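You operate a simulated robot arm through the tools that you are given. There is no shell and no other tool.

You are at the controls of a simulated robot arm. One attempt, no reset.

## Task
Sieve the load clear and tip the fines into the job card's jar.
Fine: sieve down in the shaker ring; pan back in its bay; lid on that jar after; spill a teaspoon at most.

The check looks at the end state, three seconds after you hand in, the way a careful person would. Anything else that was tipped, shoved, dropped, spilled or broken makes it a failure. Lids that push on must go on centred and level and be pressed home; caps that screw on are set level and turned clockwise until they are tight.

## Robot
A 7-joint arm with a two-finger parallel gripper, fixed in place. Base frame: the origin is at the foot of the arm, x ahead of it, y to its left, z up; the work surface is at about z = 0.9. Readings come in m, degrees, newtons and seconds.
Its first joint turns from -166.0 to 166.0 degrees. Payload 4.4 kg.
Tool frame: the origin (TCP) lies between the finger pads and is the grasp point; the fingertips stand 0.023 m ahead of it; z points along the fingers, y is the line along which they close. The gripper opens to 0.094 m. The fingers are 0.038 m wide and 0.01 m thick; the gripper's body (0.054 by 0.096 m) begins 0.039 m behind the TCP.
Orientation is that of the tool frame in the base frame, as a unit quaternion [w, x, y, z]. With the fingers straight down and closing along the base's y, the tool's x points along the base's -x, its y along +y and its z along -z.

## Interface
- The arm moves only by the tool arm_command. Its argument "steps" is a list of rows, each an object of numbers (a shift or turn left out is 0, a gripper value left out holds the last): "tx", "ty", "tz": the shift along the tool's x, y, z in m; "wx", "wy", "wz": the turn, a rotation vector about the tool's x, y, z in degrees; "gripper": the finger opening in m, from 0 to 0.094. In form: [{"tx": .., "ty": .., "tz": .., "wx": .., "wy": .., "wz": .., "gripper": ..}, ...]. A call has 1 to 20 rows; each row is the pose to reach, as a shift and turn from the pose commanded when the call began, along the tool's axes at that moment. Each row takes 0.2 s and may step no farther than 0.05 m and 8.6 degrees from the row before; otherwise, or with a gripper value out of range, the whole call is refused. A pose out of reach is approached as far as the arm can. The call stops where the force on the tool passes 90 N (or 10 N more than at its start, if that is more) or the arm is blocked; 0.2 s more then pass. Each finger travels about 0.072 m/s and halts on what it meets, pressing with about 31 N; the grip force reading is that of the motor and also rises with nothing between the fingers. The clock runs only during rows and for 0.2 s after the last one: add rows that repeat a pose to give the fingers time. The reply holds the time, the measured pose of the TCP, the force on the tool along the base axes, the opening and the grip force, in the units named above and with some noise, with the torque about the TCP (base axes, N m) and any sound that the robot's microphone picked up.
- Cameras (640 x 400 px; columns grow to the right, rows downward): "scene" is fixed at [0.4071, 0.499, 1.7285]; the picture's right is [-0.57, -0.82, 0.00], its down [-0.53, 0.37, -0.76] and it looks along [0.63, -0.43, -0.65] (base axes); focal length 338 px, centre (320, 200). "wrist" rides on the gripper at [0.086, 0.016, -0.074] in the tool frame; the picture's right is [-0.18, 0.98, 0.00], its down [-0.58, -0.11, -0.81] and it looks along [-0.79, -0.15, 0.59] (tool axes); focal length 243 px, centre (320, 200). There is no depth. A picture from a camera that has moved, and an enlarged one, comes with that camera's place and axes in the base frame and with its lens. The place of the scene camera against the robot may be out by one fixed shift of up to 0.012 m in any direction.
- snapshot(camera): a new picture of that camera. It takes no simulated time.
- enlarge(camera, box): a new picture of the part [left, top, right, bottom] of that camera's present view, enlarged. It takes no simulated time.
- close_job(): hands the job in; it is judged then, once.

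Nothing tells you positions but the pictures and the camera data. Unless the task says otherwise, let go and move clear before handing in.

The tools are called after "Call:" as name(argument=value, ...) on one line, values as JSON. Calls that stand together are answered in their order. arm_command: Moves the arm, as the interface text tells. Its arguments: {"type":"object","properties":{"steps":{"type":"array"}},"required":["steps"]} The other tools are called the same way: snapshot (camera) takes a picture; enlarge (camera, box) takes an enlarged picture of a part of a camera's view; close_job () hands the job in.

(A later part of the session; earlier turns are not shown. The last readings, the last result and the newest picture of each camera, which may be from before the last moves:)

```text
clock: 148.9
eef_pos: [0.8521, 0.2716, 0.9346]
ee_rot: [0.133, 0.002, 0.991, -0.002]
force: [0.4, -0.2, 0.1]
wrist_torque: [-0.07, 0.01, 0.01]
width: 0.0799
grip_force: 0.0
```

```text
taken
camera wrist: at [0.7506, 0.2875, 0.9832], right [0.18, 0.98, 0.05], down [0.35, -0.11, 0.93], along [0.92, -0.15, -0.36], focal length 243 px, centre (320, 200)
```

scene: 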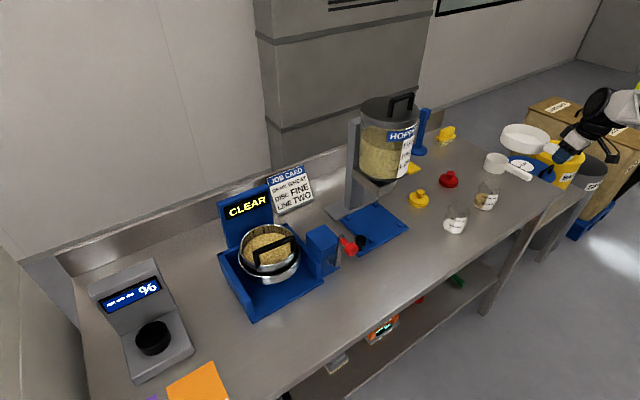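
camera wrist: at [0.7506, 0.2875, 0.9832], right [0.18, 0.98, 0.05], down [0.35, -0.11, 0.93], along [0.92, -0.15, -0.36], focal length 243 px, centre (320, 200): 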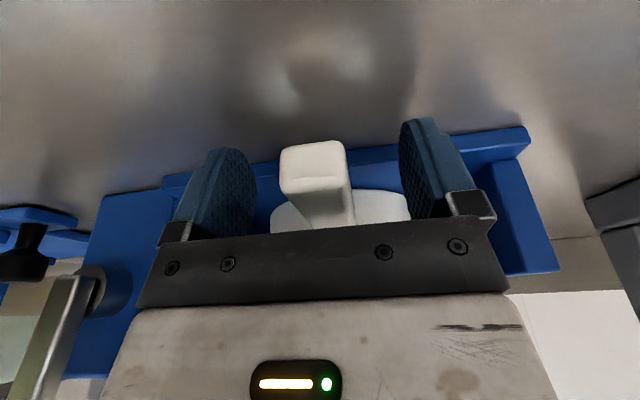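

Released with the pan where it was originally. Backing straight off along the tool axis and checking the bay.

Call:
arm_command(steps=[{"tx": 0.01, "tz": -0.005}, {"tx": 0.03, "tz": -0.02}, {"tx": 0.05, "tz": -0.05}, {"tx": 0.07, "tz": -0.09}, {"tx": 0.1, "tz": -0.13}, {"tx": 0.13, "tz": -0.16}, {"tx": 0.16, "tz": -0.19}, {"tx": 0.19, "tz": -0.22}, {"tx": 0.2, "tz": -0.24}, {"tx": 0.2, "tz": -0.24, "wy": 7.5}, {"tx": 0.2, "tz": -0.24, "wy": 15.1}, {"tx": 0.2, "tz": -0.24, "wy": 15.1}])

Call:
enlarge(camera="scene", box=[200, 190, 380, 320])

Call:
snapshot(camera="wrist")

Call:
snapshot(camera="scene")

```text
clock: 151.5
eef_pos: [0.596, 0.2729, 1.1133]
ee_rot: [0.0, 0.002, 1.0, -0.002]
force: [0.4, -0.7, 0.2]
wrist_torque: [-0.01, 0.0, 0.02]
width: 0.0799
grip_force: 0.1
```

```text
3.08 times, centred on (290, 255) of scene
camera zoom: at [0.4071, 0.499, 1.7285], right [-0.57, -0.82, 0.0], down [-0.53, 0.37, -0.76], along [0.63, -0.43, -0.65], focal length 1041 px, centre (412, 31)
```

zoom: 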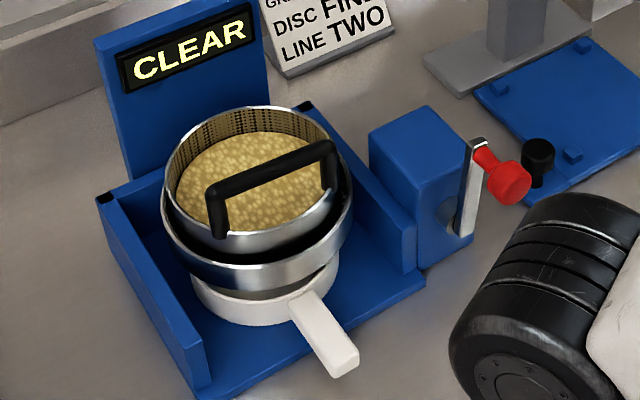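

```text
taken
camera wrist: at [0.511, 0.2889, 1.1877], right [0.19, 0.98, 0.0], down [0.58, -0.11, 0.81], along [0.79, -0.15, -0.59], focal length 243 px, centre (320, 200)
```

wrist: 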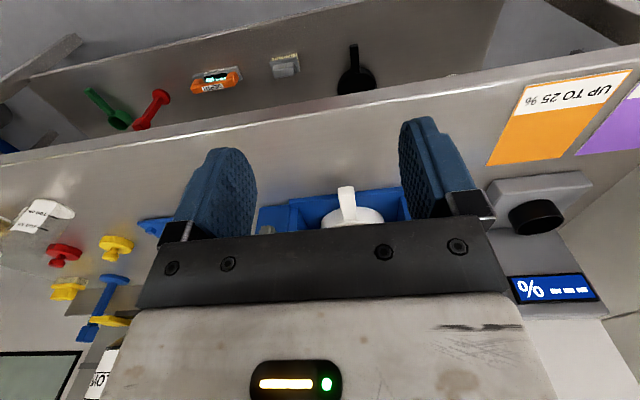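

```text
taken
```

scene: 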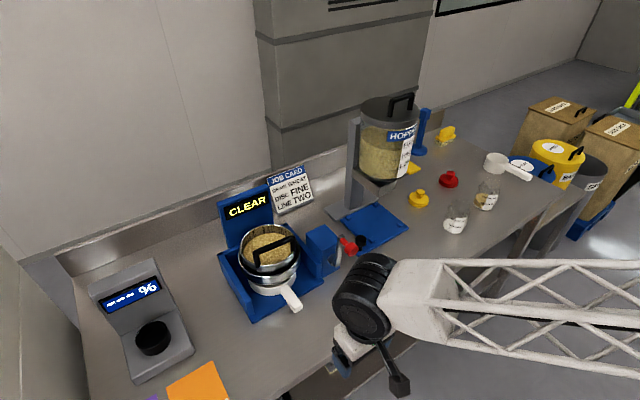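

The pan is back in its bay, the sieve is in the ring and the display still says CLEAR. Now for the red lid, which needs a tilted reach; I'll swing over and line the hand up radially with it.

Call:
arm_command(steps=[{"tx": -0.005, "ty": -0.03, "tz": -0.02, "wz": 2}, {"tx": -0.01, "ty": -0.07, "tz": -0.04, "wz": 4}, {"tx": -0.015, "ty": -0.11, "tz": -0.06, "wz": 6}, {"tx": -0.02, "ty": -0.15, "tz": -0.08, "wz": 8}, {"tx": -0.025, "ty": -0.195, "tz": -0.1, "wz": 10}, {"tx": -0.03, "ty": -0.24, "tz": -0.11, "wz": 12}, {"tx": -0.035, "ty": -0.285, "tz": -0.12, "wz": 14}, {"tx": -0.04, "ty": -0.33, "tz": -0.13, "wz": 16}, {"tx": -0.045, "ty": -0.375, "tz": -0.137, "wz": 18}, {"tx": -0.05, "ty": -0.42, "tz": -0.137, "wz": 20}, {"tx": -0.06, "ty": -0.465, "tz": -0.137, "wz": 22}, {"tx": -0.07, "ty": -0.51, "tz": -0.137, "wz": 24}, {"tx": -0.08, "ty": -0.555, "tz": -0.137, "wz": 26}, {"tx": -0.09, "ty": -0.6, "tz": -0.137, "wz": 27.8}, {"tx": -0.104, "ty": -0.643, "tz": -0.137, "wz": 27.8}, {"tx": -0.104, "ty": -0.643, "tz": -0.137, "wz": 27.8}])

Call:
snapshot(camera="wrist")

Call:
enlarge(camera="wrist", box=[240, 90, 420, 222])

```text
clock: 154.9
eef_pos: [0.7018, -0.3713, 1.2504]
ee_rot: [0.0, 0.242, 0.97, -0.002]
force: [-0.1, -0.6, -1.2]
wrist_torque: [0.0, -0.04, 0.03]
width: 0.0799
grip_force: 0.2
```

```text
taken
camera wrist: at [0.6332, -0.3158, 1.3253], right [0.62, 0.78, 0.0], down [0.46, -0.37, 0.81], along [0.63, -0.5, -0.59], focal length 243 px, centre (320, 200)
```

wrist: 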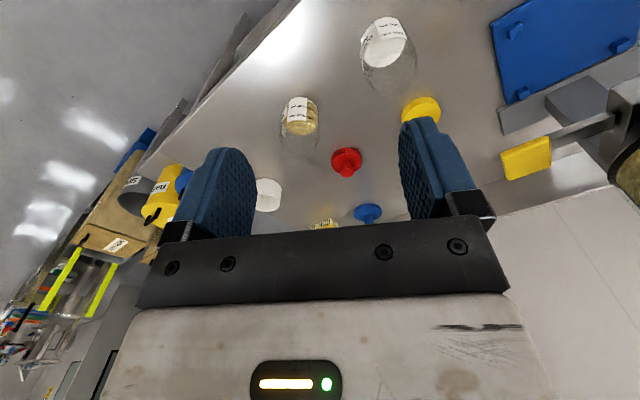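

```text
3.03 times, centred on (330, 156) of wrist
camera zoom: at [0.6332, -0.3158, 1.3253], right [0.62, 0.78, 0.0], down [0.46, -0.37, 0.81], along [0.63, -0.5, -0.59], focal length 735 px, centre (290, 333)
```

zoom: 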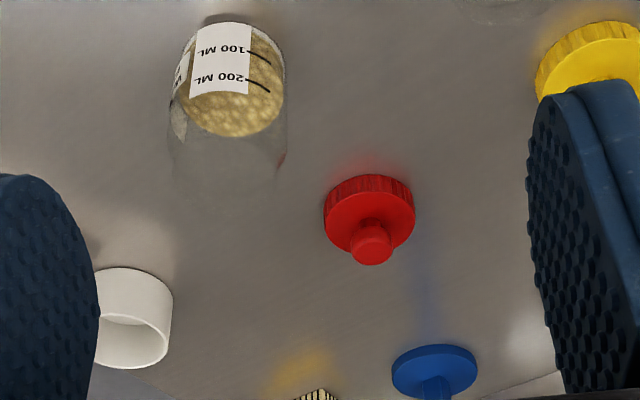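

The red lid is at about (0.990, -0.520) with its knob top near z 0.945. I'll tilt the hand 45° outward and test the reach from well above the jars.

Call:
arm_command(steps=[{"wy": -7.5, "tx": -0.01}, {"wy": -15, "tx": -0.02}, {"wy": -22.5, "tx": -0.03}, {"wy": -30, "tx": -0.04}, {"wy": -37.5, "tx": -0.05}, {"wy": -45, "tx": -0.06}, {"wy": -45, "tx": -0.1, "tz": 0.0}, {"wy": -45, "tx": -0.14, "tz": 0.02}, {"wy": -45, "tx": -0.18, "tz": 0.05}, {"wy": -45, "tx": -0.21, "tz": 0.08}, {"wy": -45, "tx": -0.21, "tz": 0.08}])

Call:
snapshot(camera="wrist")

Call:
snapshot(camera="scene")

```text
clock: 157.3
eef_pos: [0.8827, -0.4668, 1.1678]
ee_rot: [0.372, 0.223, 0.896, -0.093]
force: [-0.3, -0.2, 0.6]
wrist_torque: [0.0, 0.01, -0.02]
width: 0.0799
grip_force: 0.1
```

```text
taken
camera wrist: at [0.7907, -0.3986, 1.1592], right [0.58, 0.81, 0.13], down [-0.19, -0.02, 0.98], along [0.79, -0.59, 0.14], focal length 243 px, centre (320, 200)
```

wrist: 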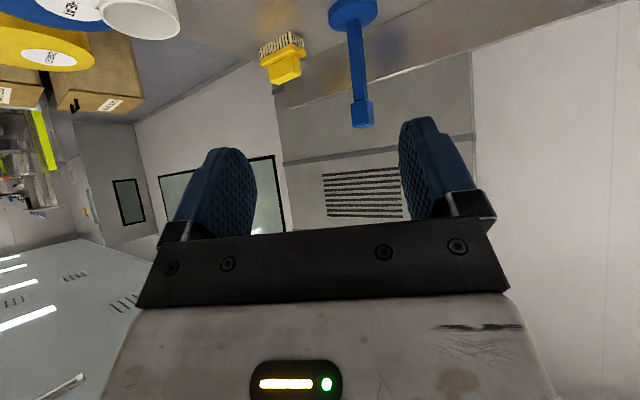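

```text
taken
```

scene: 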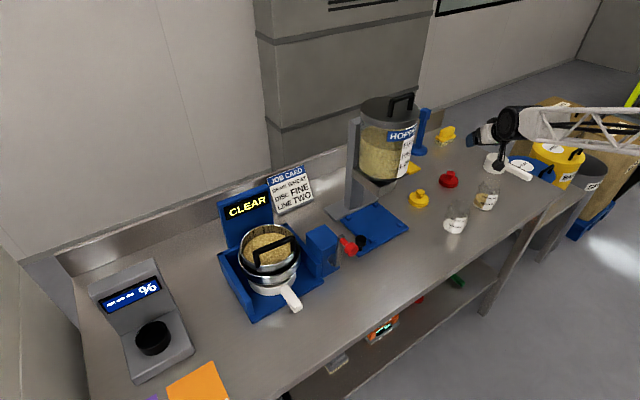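

The reach and clearances look workable. I'll bring the tilted hand down toward a pre-grasp just short of the lid, passing between the jars well above their rims.

Call:
arm_command(steps=[{"tx": 0.009, "ty": 0.001, "tz": 0.02, "gripper": 0.06}, {"tx": 0.018, "ty": 0.002, "tz": 0.039}, {"tx": 0.027, "ty": 0.003, "tz": 0.058}, {"tx": 0.0354, "ty": 0.0035, "tz": 0.0778}, {"tx": 0.044, "ty": 0.0035, "tz": 0.096}, {"tx": 0.052, "ty": 0.0035, "tz": 0.114}, {"tx": 0.06, "ty": 0.0035, "tz": 0.131}, {"tx": 0.0682, "ty": 0.0035, "tz": 0.1481}, {"tx": 0.0682, "ty": 0.0035, "tz": 0.1481}])

Call:
enlarge(camera="scene", box=[410, 120, 530, 220])

Call:
snapshot(camera="wrist")

```text
clock: 159.3
eef_pos: [0.936, -0.4926, 1.0181]
ee_rot: [0.373, 0.222, 0.896, -0.093]
force: [0.1, 0.1, 0.0]
wrist_torque: [-0.01, 0.0, 0.0]
width: 0.06
grip_force: 0.0
```

```text
4.00 times, centred on (470, 170) of scene
camera zoom: at [0.4071, 0.499, 1.7285], right [-0.57, -0.82, 0.0], down [-0.53, 0.37, -0.76], along [0.63, -0.43, -0.65], focal length 1353 px, centre (-280, 320)
```

zoom: 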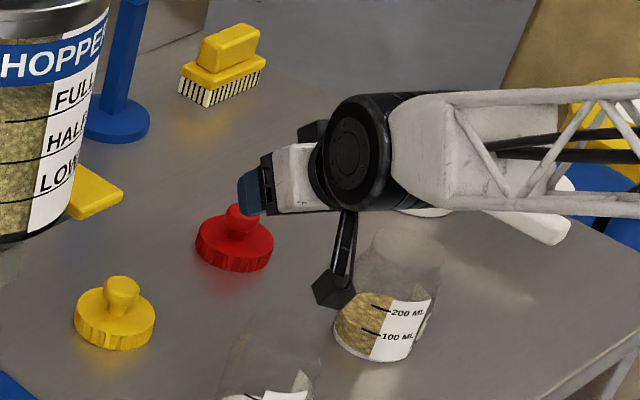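

```text
taken
camera wrist: at [0.8439, -0.425, 1.01], right [0.58, 0.81, 0.13], down [-0.19, -0.02, 0.98], along [0.79, -0.59, 0.14], focal length 243 px, centre (320, 200)
```

wrist: 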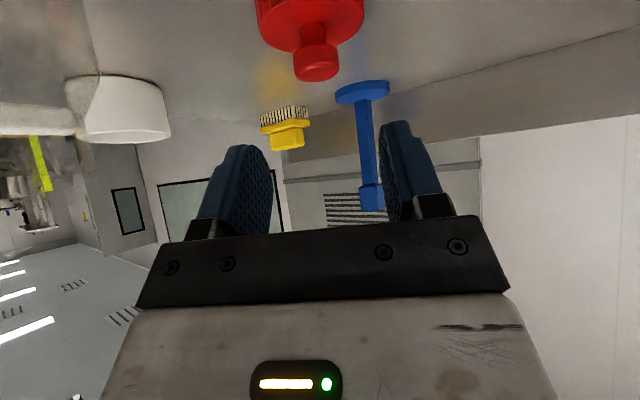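

Call:
enlarge(camera="wrist", box=[230, 0, 410, 112])

Call:
enlarge(camera="scene", box=[440, 150, 500, 200])

```text
3.56 times, centred on (320, 56) of wrist
camera zoom: at [0.8439, -0.425, 1.01], right [0.58, 0.81, 0.13], down [-0.19, -0.02, 0.98], along [0.79, -0.59, 0.14], focal length 863 px, centre (320, 712)
```

zoom: 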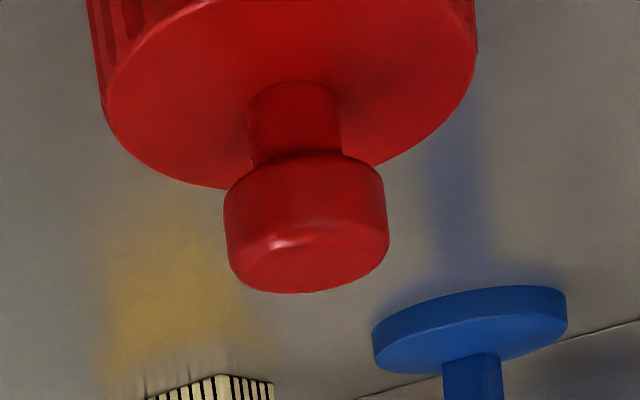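

```text
8.00 times, centred on (470, 175) of scene
camera zoom: at [0.4071, 0.499, 1.7285], right [-0.57, -0.82, 0.0], down [-0.53, 0.37, -0.76], along [0.63, -0.43, -0.65], focal length 2707 px, centre (-880, 400)
```

zoom: 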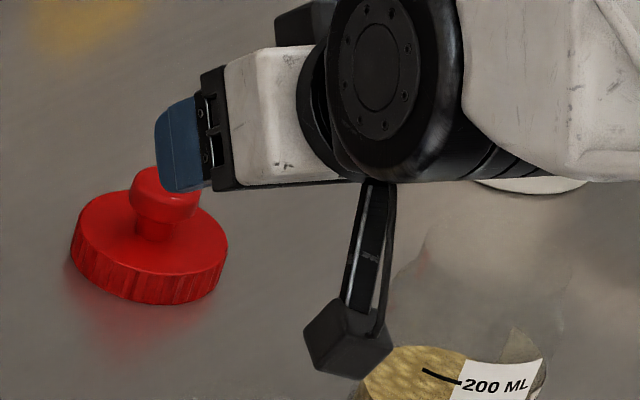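

The knob is centred between the fingers laterally; its head spans about z 0.937–0.948. Sliding in along the tool axis to straddle it.

Call:
arm_command(steps=[{"tx": 0.001, "tz": 0.02}, {"tx": 0.002, "tz": 0.04}, {"tx": 0.003, "tz": 0.06}, {"tx": 0.0039, "tz": 0.075}, {"tx": 0.0039, "tz": 0.075}])

Call:
snapshot(camera="wrist")

Call:
enlarge(camera="scene", box=[430, 145, 510, 205])

```text
clock: 160.5
eef_pos: [0.9817, -0.5167, 0.9649]
ee_rot: [0.372, 0.223, 0.896, -0.094]
force: [0.3, 0.6, 0.1]
wrist_torque: [-0.02, 0.01, -0.03]
width: 0.0602
grip_force: 0.1
```

```text
taken
camera wrist: at [0.8899, -0.449, 0.9558], right [0.58, 0.81, 0.13], down [-0.19, -0.02, 0.98], along [0.79, -0.59, 0.14], focal length 243 px, centre (320, 200)
```

wrist: 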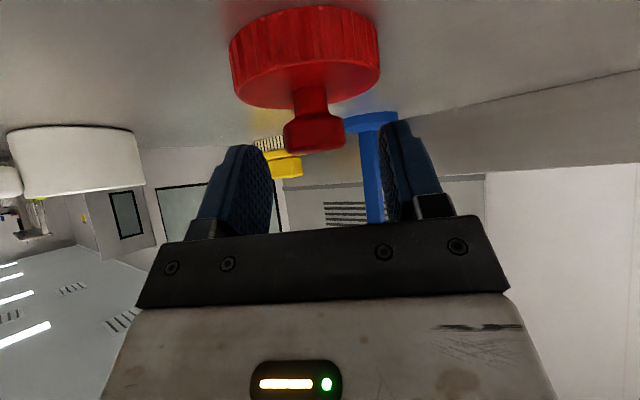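

```text
6.67 times, centred on (470, 175) of scene
camera zoom: at [0.4071, 0.499, 1.7285], right [-0.57, -0.82, 0.0], down [-0.53, 0.37, -0.76], along [0.63, -0.43, -0.65], focal length 2256 px, centre (-680, 367)
```

zoom: 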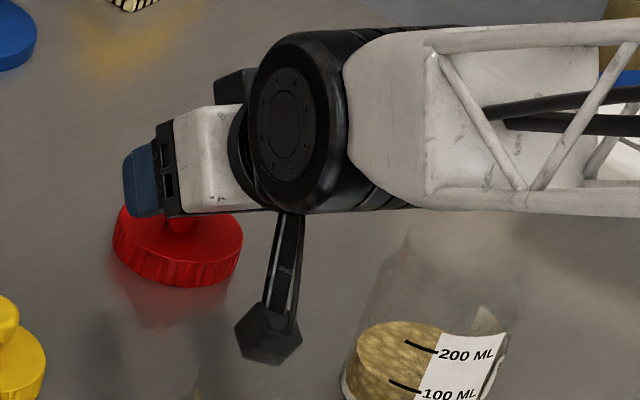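

Call:
arm_command(steps=[{"tx": 0.001, "tz": 0.005}, {"tx": 0.002, "tz": 0.0115}, {"tx": 0.002, "tz": 0.0115}])

Call:
enlarge(camera="wrist", box=[200, 20, 440, 230])

Call:
enlarge(camera="scene", box=[430, 150, 490, 200])

```text
clock: 161.3
eef_pos: [0.9872, -0.5205, 0.9528]
ee_rot: [0.372, 0.223, 0.896, -0.094]
force: [-0.8, -0.4, 0.4]
wrist_torque: [-0.01, -0.01, 0.02]
width: 0.0599
grip_force: 0.1
```

```text
1.90 times, centred on (320, 125) of wrist
camera zoom: at [0.8954, -0.4525, 0.9451], right [0.58, 0.81, 0.13], down [-0.19, -0.02, 0.98], along [0.79, -0.59, 0.14], focal length 462 px, centre (320, 343)
```

zoom: 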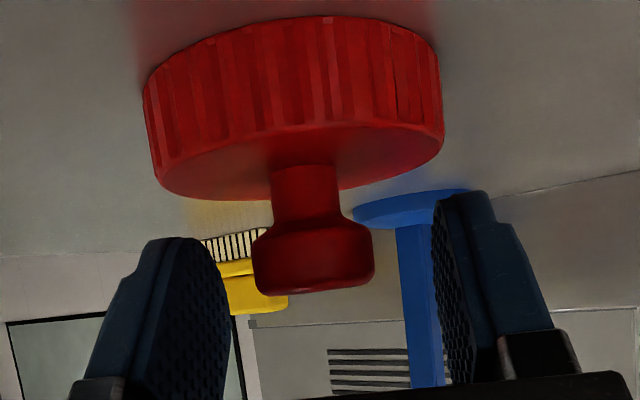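

```text
8.00 times, centred on (460, 175) of scene
camera zoom: at [0.4071, 0.499, 1.7285], right [-0.57, -0.82, 0.0], down [-0.53, 0.37, -0.76], along [0.63, -0.43, -0.65], focal length 2707 px, centre (-800, 400)
```

zoom: 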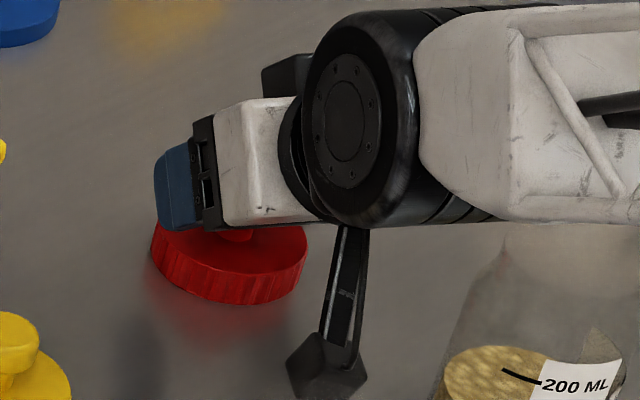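

The knob head sits squarely between the pads. Closing on it.

Call:
arm_command(steps=[{"gripper": 0.045}, {"gripper": 0.035}, {"gripper": 0.025}, {"gripper": 0.02}, {"gripper": 0.02}])

Call:
enlarge(camera="wrist", box=[200, 20, 440, 230])

```text
clock: 162.5
eef_pos: [0.9873, -0.5198, 0.9535]
ee_rot: [0.372, 0.223, 0.896, -0.093]
force: [-0.1, 0.1, 0.6]
wrist_torque: [0.03, 0.02, 0.0]
width: 0.03
grip_force: 31.1
```

```text
1.90 times, centred on (320, 125) of wrist
camera zoom: at [0.8954, -0.4525, 0.9453], right [0.58, 0.81, 0.13], down [-0.19, -0.02, 0.98], along [0.79, -0.59, 0.14], focal length 462 px, centre (320, 343)
```

zoom: 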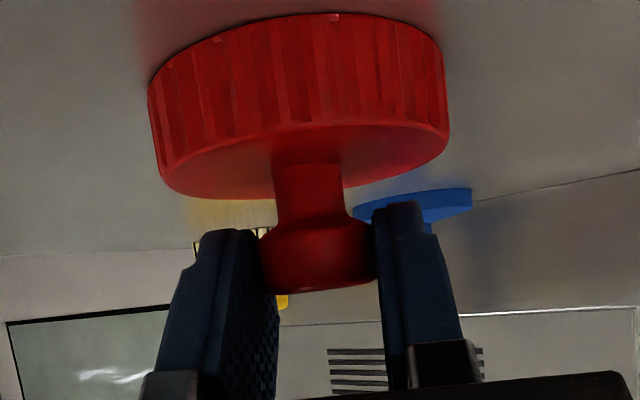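

Gripped at 30 mm. Lifting it a little to confirm it comes up level.

Call:
arm_command(steps=[{"tx": -0.0035, "tz": -0.0035}, {"tx": -0.0106, "tz": -0.0106}, {"tx": -0.0212, "tz": -0.0212}, {"tx": -0.0212, "tz": -0.0212}])

Call:
enlarge(camera="wrist", box=[200, 20, 440, 230])

Call:
enlarge(camera="scene", box=[430, 145, 510, 205])

```text
clock: 163.5
eef_pos: [0.9866, -0.5199, 0.9837]
ee_rot: [0.372, 0.223, 0.896, -0.094]
force: [-0.1, -1.0, 0.2]
wrist_torque: [-0.04, -0.02, -0.04]
width: 0.0302
grip_force: 30.6
```

```text
1.90 times, centred on (320, 125) of wrist
camera zoom: at [0.894, -0.4528, 0.9756], right [0.58, 0.81, 0.13], down [-0.19, -0.02, 0.98], along [0.79, -0.59, 0.14], focal length 462 px, centre (320, 343)
```

zoom: 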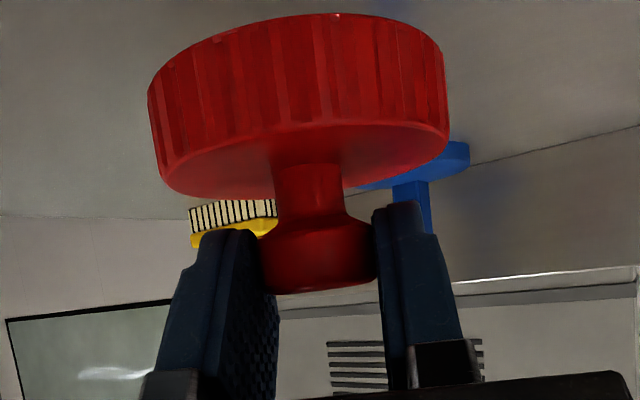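

```text
6.67 times, centred on (470, 175) of scene
camera zoom: at [0.4071, 0.499, 1.7285], right [-0.57, -0.82, 0.0], down [-0.53, 0.37, -0.76], along [0.63, -0.43, -0.65], focal length 2256 px, centre (-680, 367)
```

zoom: 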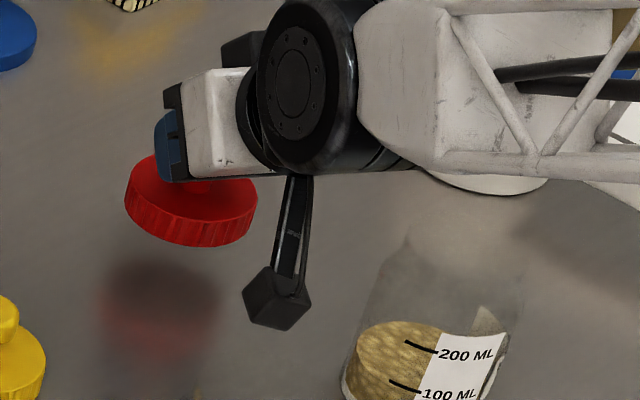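

It came up level. I'll raise it above the jar rims and carry it back over the wheat jar.

Call:
arm_command(steps=[{"tx": -0.0142, "tz": -0.0141}, {"tx": -0.0284, "tz": -0.0282}, {"tx": -0.0568, "tz": -0.0563}, {"tx": -0.0823, "tz": -0.0817}, {"tx": -0.07, "ty": -0.0098, "tz": -0.0941}, {"tx": -0.0577, "ty": -0.0197, "tz": -0.1065}, {"tx": -0.0455, "ty": -0.0295, "tz": -0.1189}, {"tx": -0.0332, "ty": -0.0393, "tz": -0.1312}, {"tx": -0.0209, "ty": -0.049, "tz": -0.1436}, {"tx": -0.0086, "ty": -0.0588, "tz": -0.156}, {"tx": 0.004, "ty": -0.069, "tz": -0.169}, {"tx": 0.0133, "ty": -0.0763, "tz": -0.178}, {"tx": 0.0133, "ty": -0.0763, "tz": -0.178}])

Call:
snapshot(camera="wrist")

Call:
enlarge(camera="scene", box=[440, 140, 540, 220])

```text
clock: 166.3
eef_pos: [0.8315, -0.5232, 1.1]
ee_rot: [0.372, 0.223, 0.896, -0.093]
force: [-0.7, 0.2, -0.3]
wrist_torque: [0.02, -0.04, -0.03]
width: 0.03
grip_force: 30.9
```

```text
taken
camera wrist: at [0.7378, -0.4552, 1.0917], right [0.58, 0.81, 0.13], down [-0.19, -0.02, 0.98], along [0.79, -0.59, 0.14], focal length 243 px, centre (320, 200)
```

wrist: 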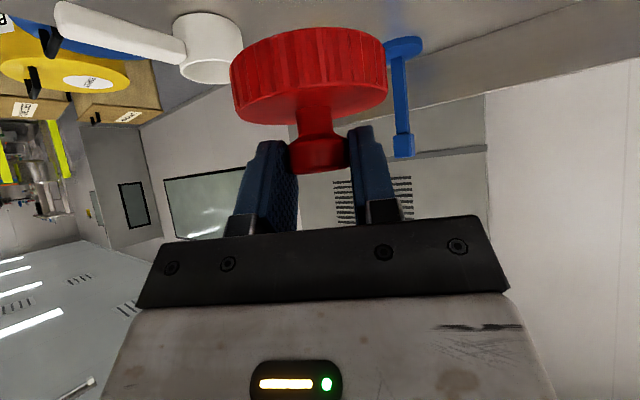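

```text
5.00 times, centred on (490, 180) of scene
camera zoom: at [0.4071, 0.499, 1.7285], right [-0.57, -0.82, 0.0], down [-0.53, 0.37, -0.76], along [0.63, -0.43, -0.65], focal length 1692 px, centre (-530, 300)
```

zoom: 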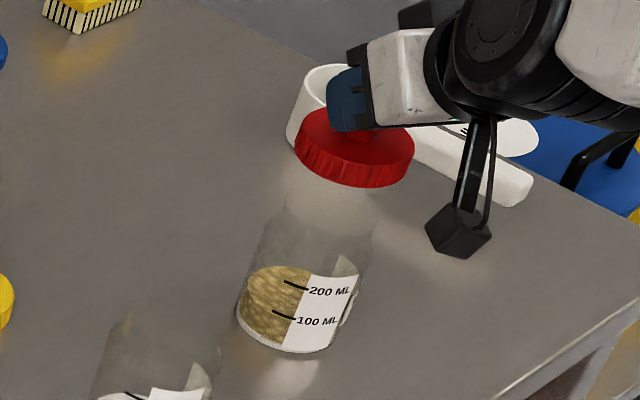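

The lid hangs level above the jar. I'll zoom in to check its centring over the jar axis.

Call:
enlarge(camera="scene", box=[480, 155, 528, 215])

Call:
enlarge(camera="wrist", box=[200, 0, 440, 200])

```text
6.67 times, centred on (504, 185) of scene
camera zoom: at [0.4071, 0.499, 1.7285], right [-0.57, -0.82, 0.0], down [-0.53, 0.37, -0.76], along [0.63, -0.43, -0.65], focal length 2256 px, centre (-907, 300)
```

zoom: 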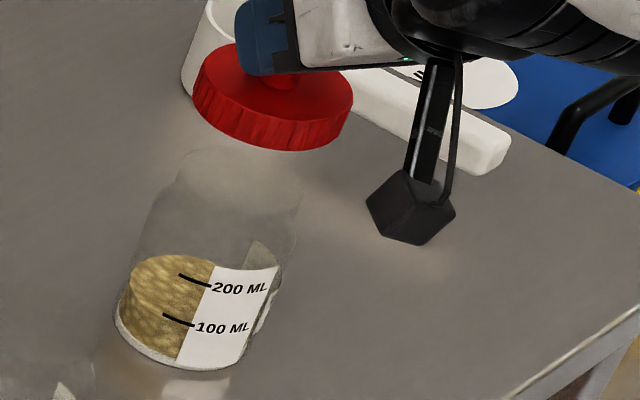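

```text
2.00 times, centred on (320, 100) of wrist
camera zoom: at [0.7378, -0.4552, 1.0917], right [0.58, 0.81, 0.13], down [-0.19, -0.02, 0.98], along [0.79, -0.59, 0.14], focal length 485 px, centre (320, 400)
```

zoom: 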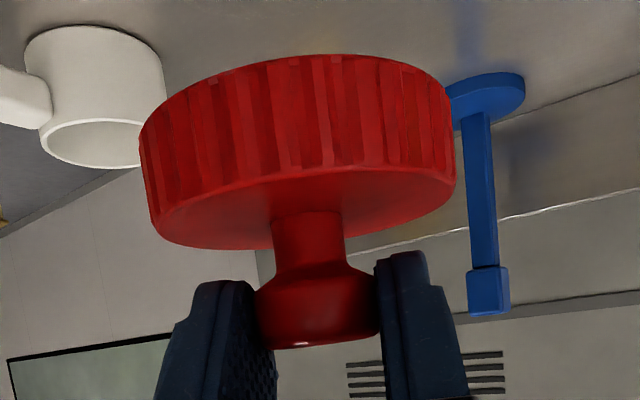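

Call:
enlarge(camera="scene", box=[488, 155, 524, 180])

Call:
enlarge(camera="scene", box=[488, 172, 524, 197])

```text
16.00 times, centred on (506, 168) of scene
camera zoom: at [0.4071, 0.499, 1.7285], right [-0.57, -0.82, 0.0], down [-0.53, 0.37, -0.76], along [0.63, -0.43, -0.65], focal length 5414 px, centre (-2656, 720)
```

zoom: 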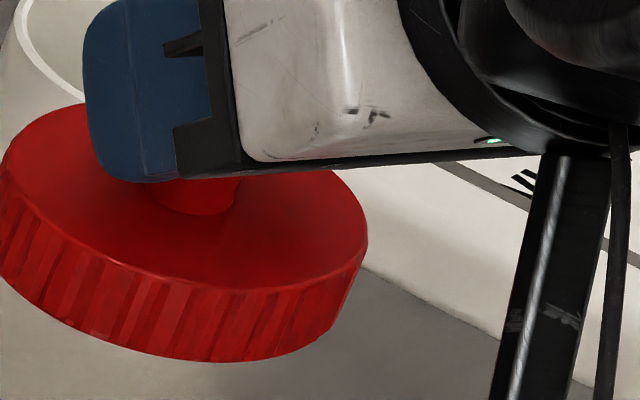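

```text
16.00 times, centred on (506, 184) of scene
camera zoom: at [0.4071, 0.499, 1.7285], right [-0.57, -0.82, 0.0], down [-0.53, 0.37, -0.76], along [0.63, -0.43, -0.65], focal length 5414 px, centre (-2656, 448)
```

zoom: 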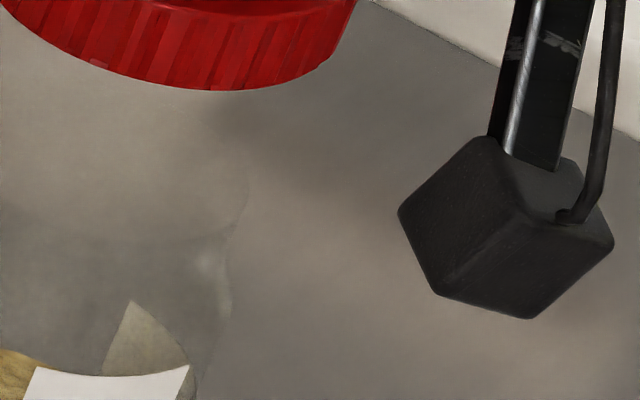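

Alignment looks right to within a few millimetres. I'll lower to just above the mouth and compare again.

Call:
arm_command(steps=[{"tx": 0.0071, "tz": 0.007}, {"tx": 0.0142, "tz": 0.0141}, {"tx": 0.0199, "tz": 0.0197}, {"tx": 0.0199, "tz": 0.0197}])

Call:
enlarge(camera="scene", box=[474, 160, 522, 210])

Call:
enlarge(camera="scene", box=[480, 160, 512, 185])

```text
clock: 167.3
eef_pos: [0.8308, -0.5216, 1.0725]
ee_rot: [0.372, 0.223, 0.896, -0.093]
force: [-0.2, 0.1, 0.6]
wrist_torque: [-0.02, 0.05, -0.02]
width: 0.03
grip_force: 30.9
```

```text
8.00 times, centred on (498, 185) of scene
camera zoom: at [0.4071, 0.499, 1.7285], right [-0.57, -0.82, 0.0], down [-0.53, 0.37, -0.76], along [0.63, -0.43, -0.65], focal length 2707 px, centre (-1104, 320)
```

zoom: 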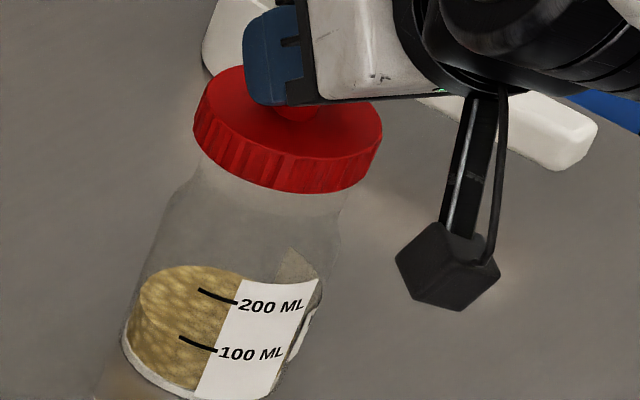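

```text
16.00 times, centred on (496, 172) of scene
camera zoom: at [0.4071, 0.499, 1.7285], right [-0.57, -0.82, 0.0], down [-0.53, 0.37, -0.76], along [0.63, -0.43, -0.65], focal length 5414 px, centre (-2496, 640)
```

zoom: 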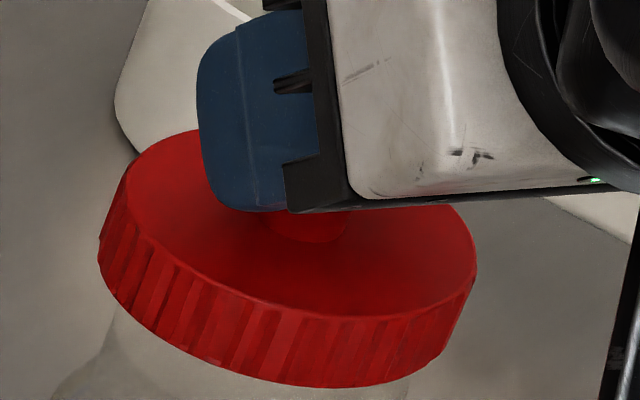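

Across the line of sight the lid is about 4 mm off the neck axis. I'll shift it 3.5 mm back and check before touching down.

Call:
arm_command(steps=[{"tx": 0.0022, "ty": -0.0016, "tz": -0.0022}, {"tx": 0.0022, "ty": -0.0016, "tz": -0.0022}])

Call:
enlarge(camera="scene", box=[474, 160, 522, 210])

Call:
enlarge(camera="scene", box=[478, 165, 510, 190])

```text
clock: 167.9
eef_pos: [0.827, -0.521, 1.0728]
ee_rot: [0.372, 0.223, 0.896, -0.093]
force: [-0.3, 0.4, -0.8]
wrist_torque: [0.0, 0.0, 0.0]
width: 0.0302
grip_force: 30.8
```

```text
8.00 times, centred on (498, 185) of scene
camera zoom: at [0.4071, 0.499, 1.7285], right [-0.57, -0.82, 0.0], down [-0.53, 0.37, -0.76], along [0.63, -0.43, -0.65], focal length 2707 px, centre (-1104, 320)
```

zoom: 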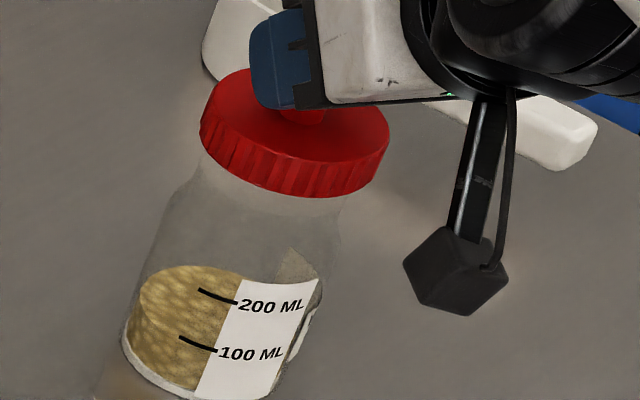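

```text
16.00 times, centred on (494, 178) of scene
camera zoom: at [0.4071, 0.499, 1.7285], right [-0.57, -0.82, 0.0], down [-0.53, 0.37, -0.76], along [0.63, -0.43, -0.65], focal length 5414 px, centre (-2464, 560)
```

zoom: 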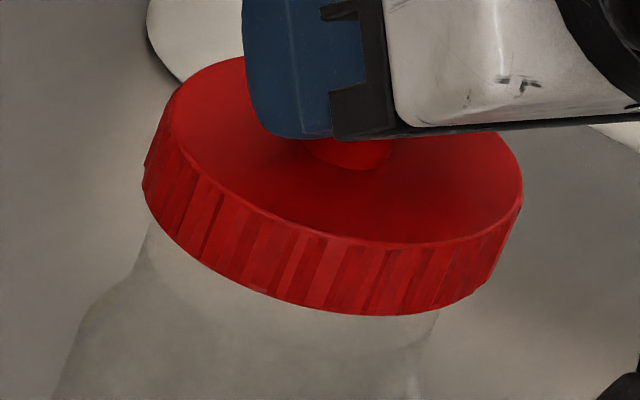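

Lid and neck now line up across the view to within half a millimetre. Lowering in small steps to feel for contact.

Call:
arm_command(steps=[{"tx": 0.0021, "tz": 0.0021}, {"tx": 0.0043, "tz": 0.0042}, {"tx": 0.0043, "tz": 0.0042}])

Call:
arm_command(steps=[{"tx": 0.0014, "tz": 0.0014}, {"tx": 0.0021, "tz": 0.0021}, {"tx": 0.0021, "tz": 0.0021}])

Call:
enlarge(camera="scene", box=[478, 165, 510, 190])

```text
clock: 168.7
eef_pos: [0.827, -0.5226, 1.0672]
ee_rot: [0.372, 0.222, 0.896, -0.093]
force: [0.0, 0.1, -0.4]
wrist_torque: [0.0, -0.01, -0.01]
width: 0.0303
grip_force: 31.4
```

```text
clock: 169.5
eef_pos: [0.8265, -0.5219, 1.0651]
ee_rot: [0.372, 0.223, 0.896, -0.093]
force: [0.0, -0.4, 0.1]
wrist_torque: [0.04, 0.01, 0.01]
width: 0.0303
grip_force: 31.3
```

```text
16.00 times, centred on (494, 178) of scene
camera zoom: at [0.4071, 0.499, 1.7285], right [-0.57, -0.82, 0.0], down [-0.53, 0.37, -0.76], along [0.63, -0.43, -0.65], focal length 5414 px, centre (-2464, 560)
```

zoom: 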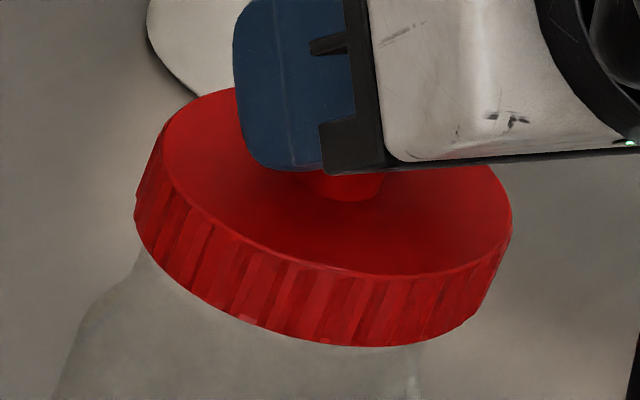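

Call:
arm_command(steps=[{"tx": 0.0007, "tz": 0.0007}, {"tx": 0.0014, "tz": 0.0014}, {"tx": 0.0014, "tz": 0.0014}])

Call:
arm_command(steps=[{"tx": 0.0007, "tz": 0.0007}, {"tx": 0.0014, "tz": 0.0014}, {"tx": 0.0014, "tz": 0.0014}])

Call:
arm_command(steps=[{"tx": 0.0007, "tz": 0.0007}, {"tx": 0.0014, "tz": 0.0014}, {"tx": 0.0014, "tz": 0.0014}])

Call:
enlarge(camera="scene", box=[478, 165, 510, 190])

```text
clock: 170.3
eef_pos: [0.8268, -0.5217, 1.0635]
ee_rot: [0.372, 0.223, 0.896, -0.093]
force: [-0.4, 0.2, -0.5]
wrist_torque: [-0.01, 0.03, -0.01]
width: 0.0301
grip_force: 31.3
```

```text
clock: 171.1
eef_pos: [0.8277, -0.5231, 1.0607]
ee_rot: [0.372, 0.223, 0.896, -0.093]
force: [0.4, 0.0, -0.3]
wrist_torque: [-0.02, 0.0, -0.03]
width: 0.0303
grip_force: 31.4
```

```text
clock: 171.9
eef_pos: [0.8265, -0.5228, 1.0593]
ee_rot: [0.372, 0.222, 0.896, -0.093]
force: [0.5, -0.5, 0.0]
wrist_torque: [0.0, -0.02, 0.01]
width: 0.0304
grip_force: 31.0
```

```text
16.00 times, centred on (494, 178) of scene
camera zoom: at [0.4071, 0.499, 1.7285], right [-0.57, -0.82, 0.0], down [-0.53, 0.37, -0.76], along [0.63, -0.43, -0.65], focal length 5414 px, centre (-2464, 560)
```

zoom: 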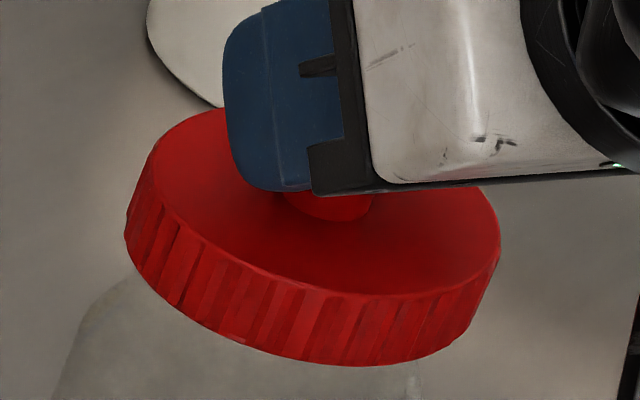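

Call:
arm_command(steps=[{"tx": 0.0007, "tz": 0.0007}, {"tx": 0.0014, "tz": 0.0014}, {"tx": 0.0014, "tz": 0.0014}])

Call:
arm_command(steps=[{"tx": 0.0007, "tz": 0.0007}, {"tx": 0.0014, "tz": 0.0014}, {"tx": 0.0014, "tz": 0.0014}])

Call:
enlarge(camera="scene", box=[478, 165, 510, 190])

```text
clock: 172.7
eef_pos: [0.8266, -0.5224, 1.0571]
ee_rot: [0.372, 0.222, 0.897, -0.092]
force: [-0.9, -0.4, 0.9]
wrist_torque: [0.01, 0.0, 0.03]
width: 0.0299
grip_force: 31.1
```

```text
clock: 173.5
eef_pos: [0.8269, -0.5237, 1.055]
ee_rot: [0.372, 0.223, 0.896, -0.093]
force: [0.8, -0.4, 0.0]
wrist_torque: [0.03, 0.01, 0.01]
width: 0.0302
grip_force: 31.3
```

```text
16.00 times, centred on (494, 178) of scene
camera zoom: at [0.4071, 0.499, 1.7285], right [-0.57, -0.82, 0.0], down [-0.53, 0.37, -0.76], along [0.63, -0.43, -0.65], focal length 5414 px, centre (-2464, 560)
```

zoom: 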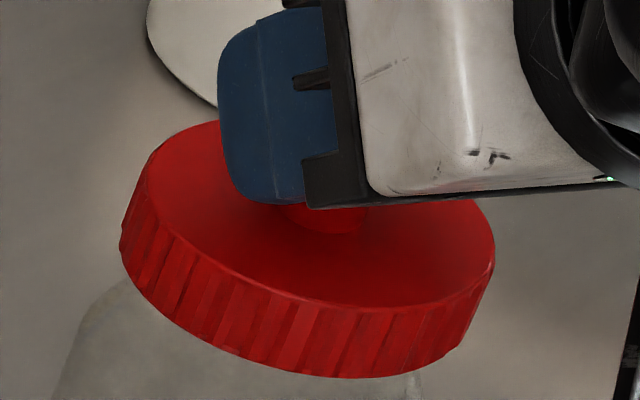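

Call:
arm_command(steps=[{"tx": 0.0007, "tz": 0.0007}, {"tx": 0.0014, "tz": 0.0014}, {"tx": 0.0014, "tz": 0.0014}])

Call:
arm_command(steps=[{"tx": 0.0007, "tz": 0.0007}, {"tx": 0.0014, "tz": 0.0014}, {"tx": 0.0014, "tz": 0.0014}])

Call:
enlarge(camera="scene", box=[478, 165, 510, 190])

```text
clock: 174.3
eef_pos: [0.828, -0.5231, 1.0526]
ee_rot: [0.373, 0.223, 0.896, -0.093]
force: [0.0, -0.1, -0.3]
wrist_torque: [0.01, 0.0, 0.01]
width: 0.0298
grip_force: 30.8
```

```text
clock: 175.1
eef_pos: [0.8267, -0.523, 1.0509]
ee_rot: [0.371, 0.223, 0.897, -0.093]
force: [-0.8, -0.7, -0.4]
wrist_torque: [0.01, -0.03, 0.03]
width: 0.0299
grip_force: 31.2
```

```text
16.00 times, centred on (494, 178) of scene
camera zoom: at [0.4071, 0.499, 1.7285], right [-0.57, -0.82, 0.0], down [-0.53, 0.37, -0.76], along [0.63, -0.43, -0.65], focal length 5414 px, centre (-2464, 560)
```

zoom: 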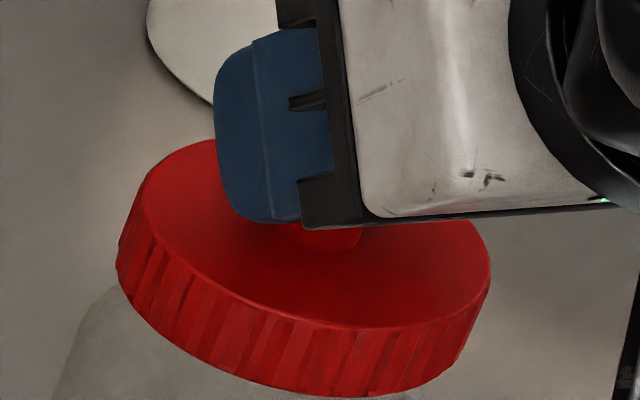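

The skirt appears to be sliding down around the neck with no contact. Continuing.

Call:
arm_command(steps=[{"tx": 0.0007, "tz": 0.0007}, {"tx": 0.0014, "tz": 0.0014}, {"tx": 0.0014, "tz": 0.0014}])

Call:
arm_command(steps=[{"tx": 0.0007, "tz": 0.0007}, {"tx": 0.0014, "tz": 0.0014}, {"tx": 0.0014, "tz": 0.0014}])

Call:
enlarge(camera="scene", box=[478, 165, 510, 190])

```text
clock: 175.9
eef_pos: [0.8273, -0.5219, 1.0472]
ee_rot: [0.371, 0.224, 0.896, -0.093]
force: [0.3, 0.2, -0.6]
wrist_torque: [0.02, 0.04, -0.04]
width: 0.0299
grip_force: 30.9
```

```text
clock: 176.7
eef_pos: [0.8273, -0.5235, 1.0482]
ee_rot: [0.372, 0.223, 0.896, -0.093]
force: [-0.5, -0.1, 0.2]
wrist_torque: [0.01, -0.03, -0.03]
width: 0.0303
grip_force: 30.3
```

```text
16.00 times, centred on (494, 178) of scene
camera zoom: at [0.4071, 0.499, 1.7285], right [-0.57, -0.82, 0.0], down [-0.53, 0.37, -0.76], along [0.63, -0.43, -0.65], focal length 5414 px, centre (-2464, 560)
```

zoom: 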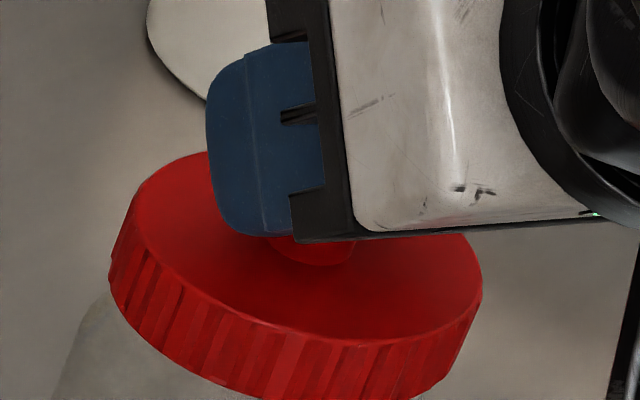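

Call:
arm_command(steps=[{"tx": 0.0007, "tz": 0.0007}, {"tx": 0.0014, "tz": 0.0014}, {"tx": 0.0014, "tz": 0.0014}])

Call:
arm_command(steps=[{"tx": 0.0007, "tz": 0.0007}, {"tx": 0.0014, "tz": 0.0014}, {"tx": 0.0014, "tz": 0.0014}])

Call:
enlarge(camera="scene", box=[474, 160, 522, 210])

```text
clock: 177.5
eef_pos: [0.8269, -0.5235, 1.0449]
ee_rot: [0.372, 0.222, 0.897, -0.092]
force: [0.2, 0.4, -0.8]
wrist_torque: [0.01, 0.02, -0.01]
width: 0.0299
grip_force: 31.0
```

```text
clock: 178.3
eef_pos: [0.8276, -0.5222, 1.0449]
ee_rot: [0.374, 0.223, 0.895, -0.093]
force: [-0.5, 4.7, 19.6]
wrist_torque: [0.03, -0.18, 0.07]
width: 0.0299
grip_force: 31.0
heard: snap
```

```text
8.00 times, centred on (498, 185) of scene
camera zoom: at [0.4071, 0.499, 1.7285], right [-0.57, -0.82, 0.0], down [-0.53, 0.37, -0.76], along [0.63, -0.43, -0.65], focal length 2707 px, centre (-1104, 320)
```

zoom: 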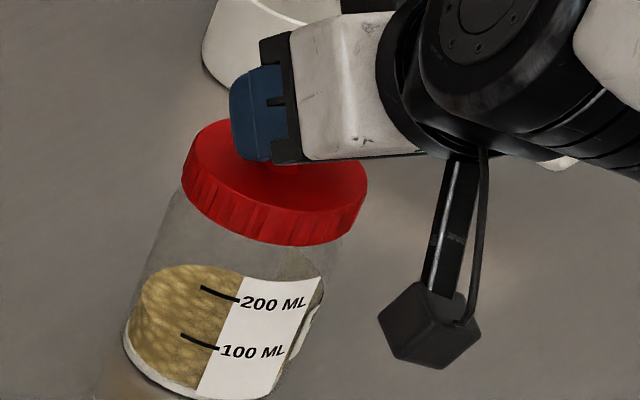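

I heard the lid snap on. I'll give it one modest extra press to be sure it is home, then relax and look.

Call:
arm_command(steps=[{"tx": 0.0005, "tz": 0.0005}, {"tx": 0.0011, "tz": 0.0011}, {"tx": 0.0011, "tz": 0.0011}])

Call:
enlarge(camera="scene", box=[478, 165, 510, 190])

```text
clock: 179.1
eef_pos: [0.8284, -0.5229, 1.0427]
ee_rot: [0.374, 0.223, 0.895, -0.094]
force: [-4.3, 7.0, 43.6]
wrist_torque: [-0.05, -0.46, 0.1]
width: 0.0302
grip_force: 30.8
```

```text
16.00 times, centred on (494, 178) of scene
camera zoom: at [0.4071, 0.499, 1.7285], right [-0.57, -0.82, 0.0], down [-0.53, 0.37, -0.76], along [0.63, -0.43, -0.65], focal length 5414 px, centre (-2464, 560)
```

zoom: 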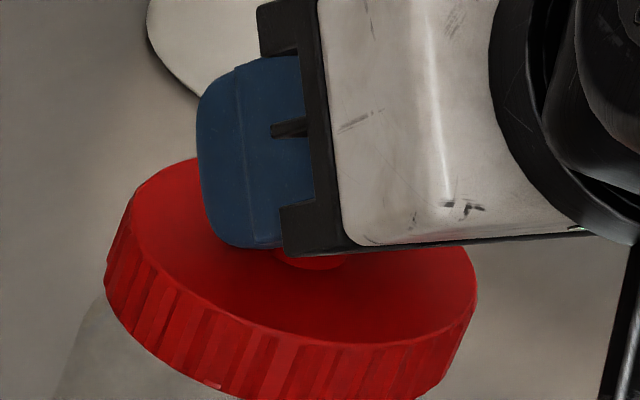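

It's solid under 44 N, so the lid is home. Relaxing the press and letting go.

Call:
arm_command(steps=[{"tx": -0.0009, "tz": -0.0009}, {"tx": -0.0018, "tz": -0.0018}, {"tx": -0.0018, "tz": -0.0018}])

Call:
arm_command(steps=[{"gripper": 0.036}, {"gripper": 0.045}, {"gripper": 0.06}, {"gripper": 0.06}])

Call:
enlarge(camera="scene", box=[474, 160, 522, 210])

```text
clock: 179.9
eef_pos: [0.8256, -0.5209, 1.0431]
ee_rot: [0.372, 0.223, 0.896, -0.092]
force: [5.1, -0.1, 16.2]
wrist_torque: [-0.05, -0.39, 0.09]
width: 0.03
grip_force: 30.7
```

```text
clock: 180.9
eef_pos: [0.8274, -0.5232, 1.0436]
ee_rot: [0.372, 0.223, 0.896, -0.094]
force: [0.6, 0.5, 0.5]
wrist_torque: [0.04, -0.01, -0.01]
width: 0.0599
grip_force: 0.0
```

```text
8.00 times, centred on (498, 185) of scene
camera zoom: at [0.4071, 0.499, 1.7285], right [-0.57, -0.82, 0.0], down [-0.53, 0.37, -0.76], along [0.63, -0.43, -0.65], focal length 2707 px, centre (-1104, 320)
```

zoom: 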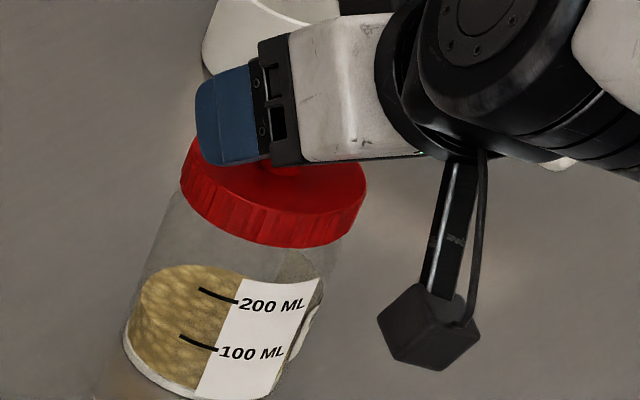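

Let go cleanly. Backing off along the tool axis and rising clear.

Call:
arm_command(steps=[{"tz": -0.01}, {"tz": -0.03}, {"tz": -0.06}, {"tz": -0.09}, {"tz": -0.12}, {"tz": -0.16}, {"tz": -0.2}, {"tz": -0.2, "tx": -0.03}, {"tz": -0.2, "tx": -0.06}, {"tz": -0.2, "tx": -0.06}])

Call:
enlarge(camera="scene", box=[440, 145, 540, 225])

Call:
snapshot(camera="scene")

```text
clock: 183.1
eef_pos: [0.7405, -0.4763, 1.2274]
ee_rot: [0.372, 0.223, 0.896, -0.094]
force: [0.5, 0.5, -0.2]
wrist_torque: [0.01, 0.01, 0.01]
width: 0.0602
grip_force: 0.1
```

```text
5.00 times, centred on (490, 185) of scene
camera zoom: at [0.4071, 0.499, 1.7285], right [-0.57, -0.82, 0.0], down [-0.53, 0.37, -0.76], along [0.63, -0.43, -0.65], focal length 1692 px, centre (-530, 275)
```

zoom: 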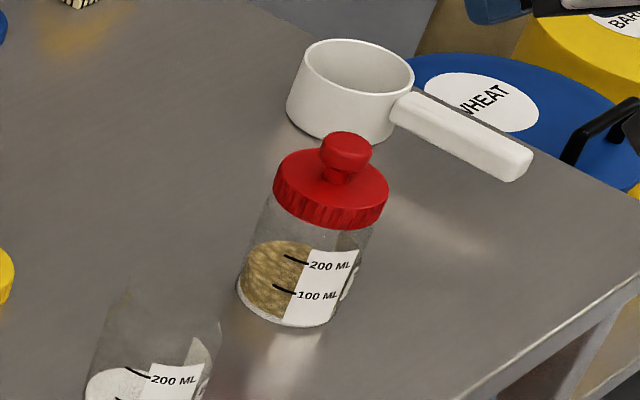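

```text
taken
```

scene: 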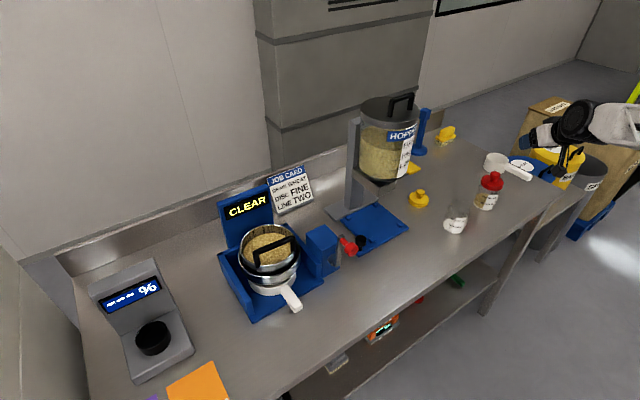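

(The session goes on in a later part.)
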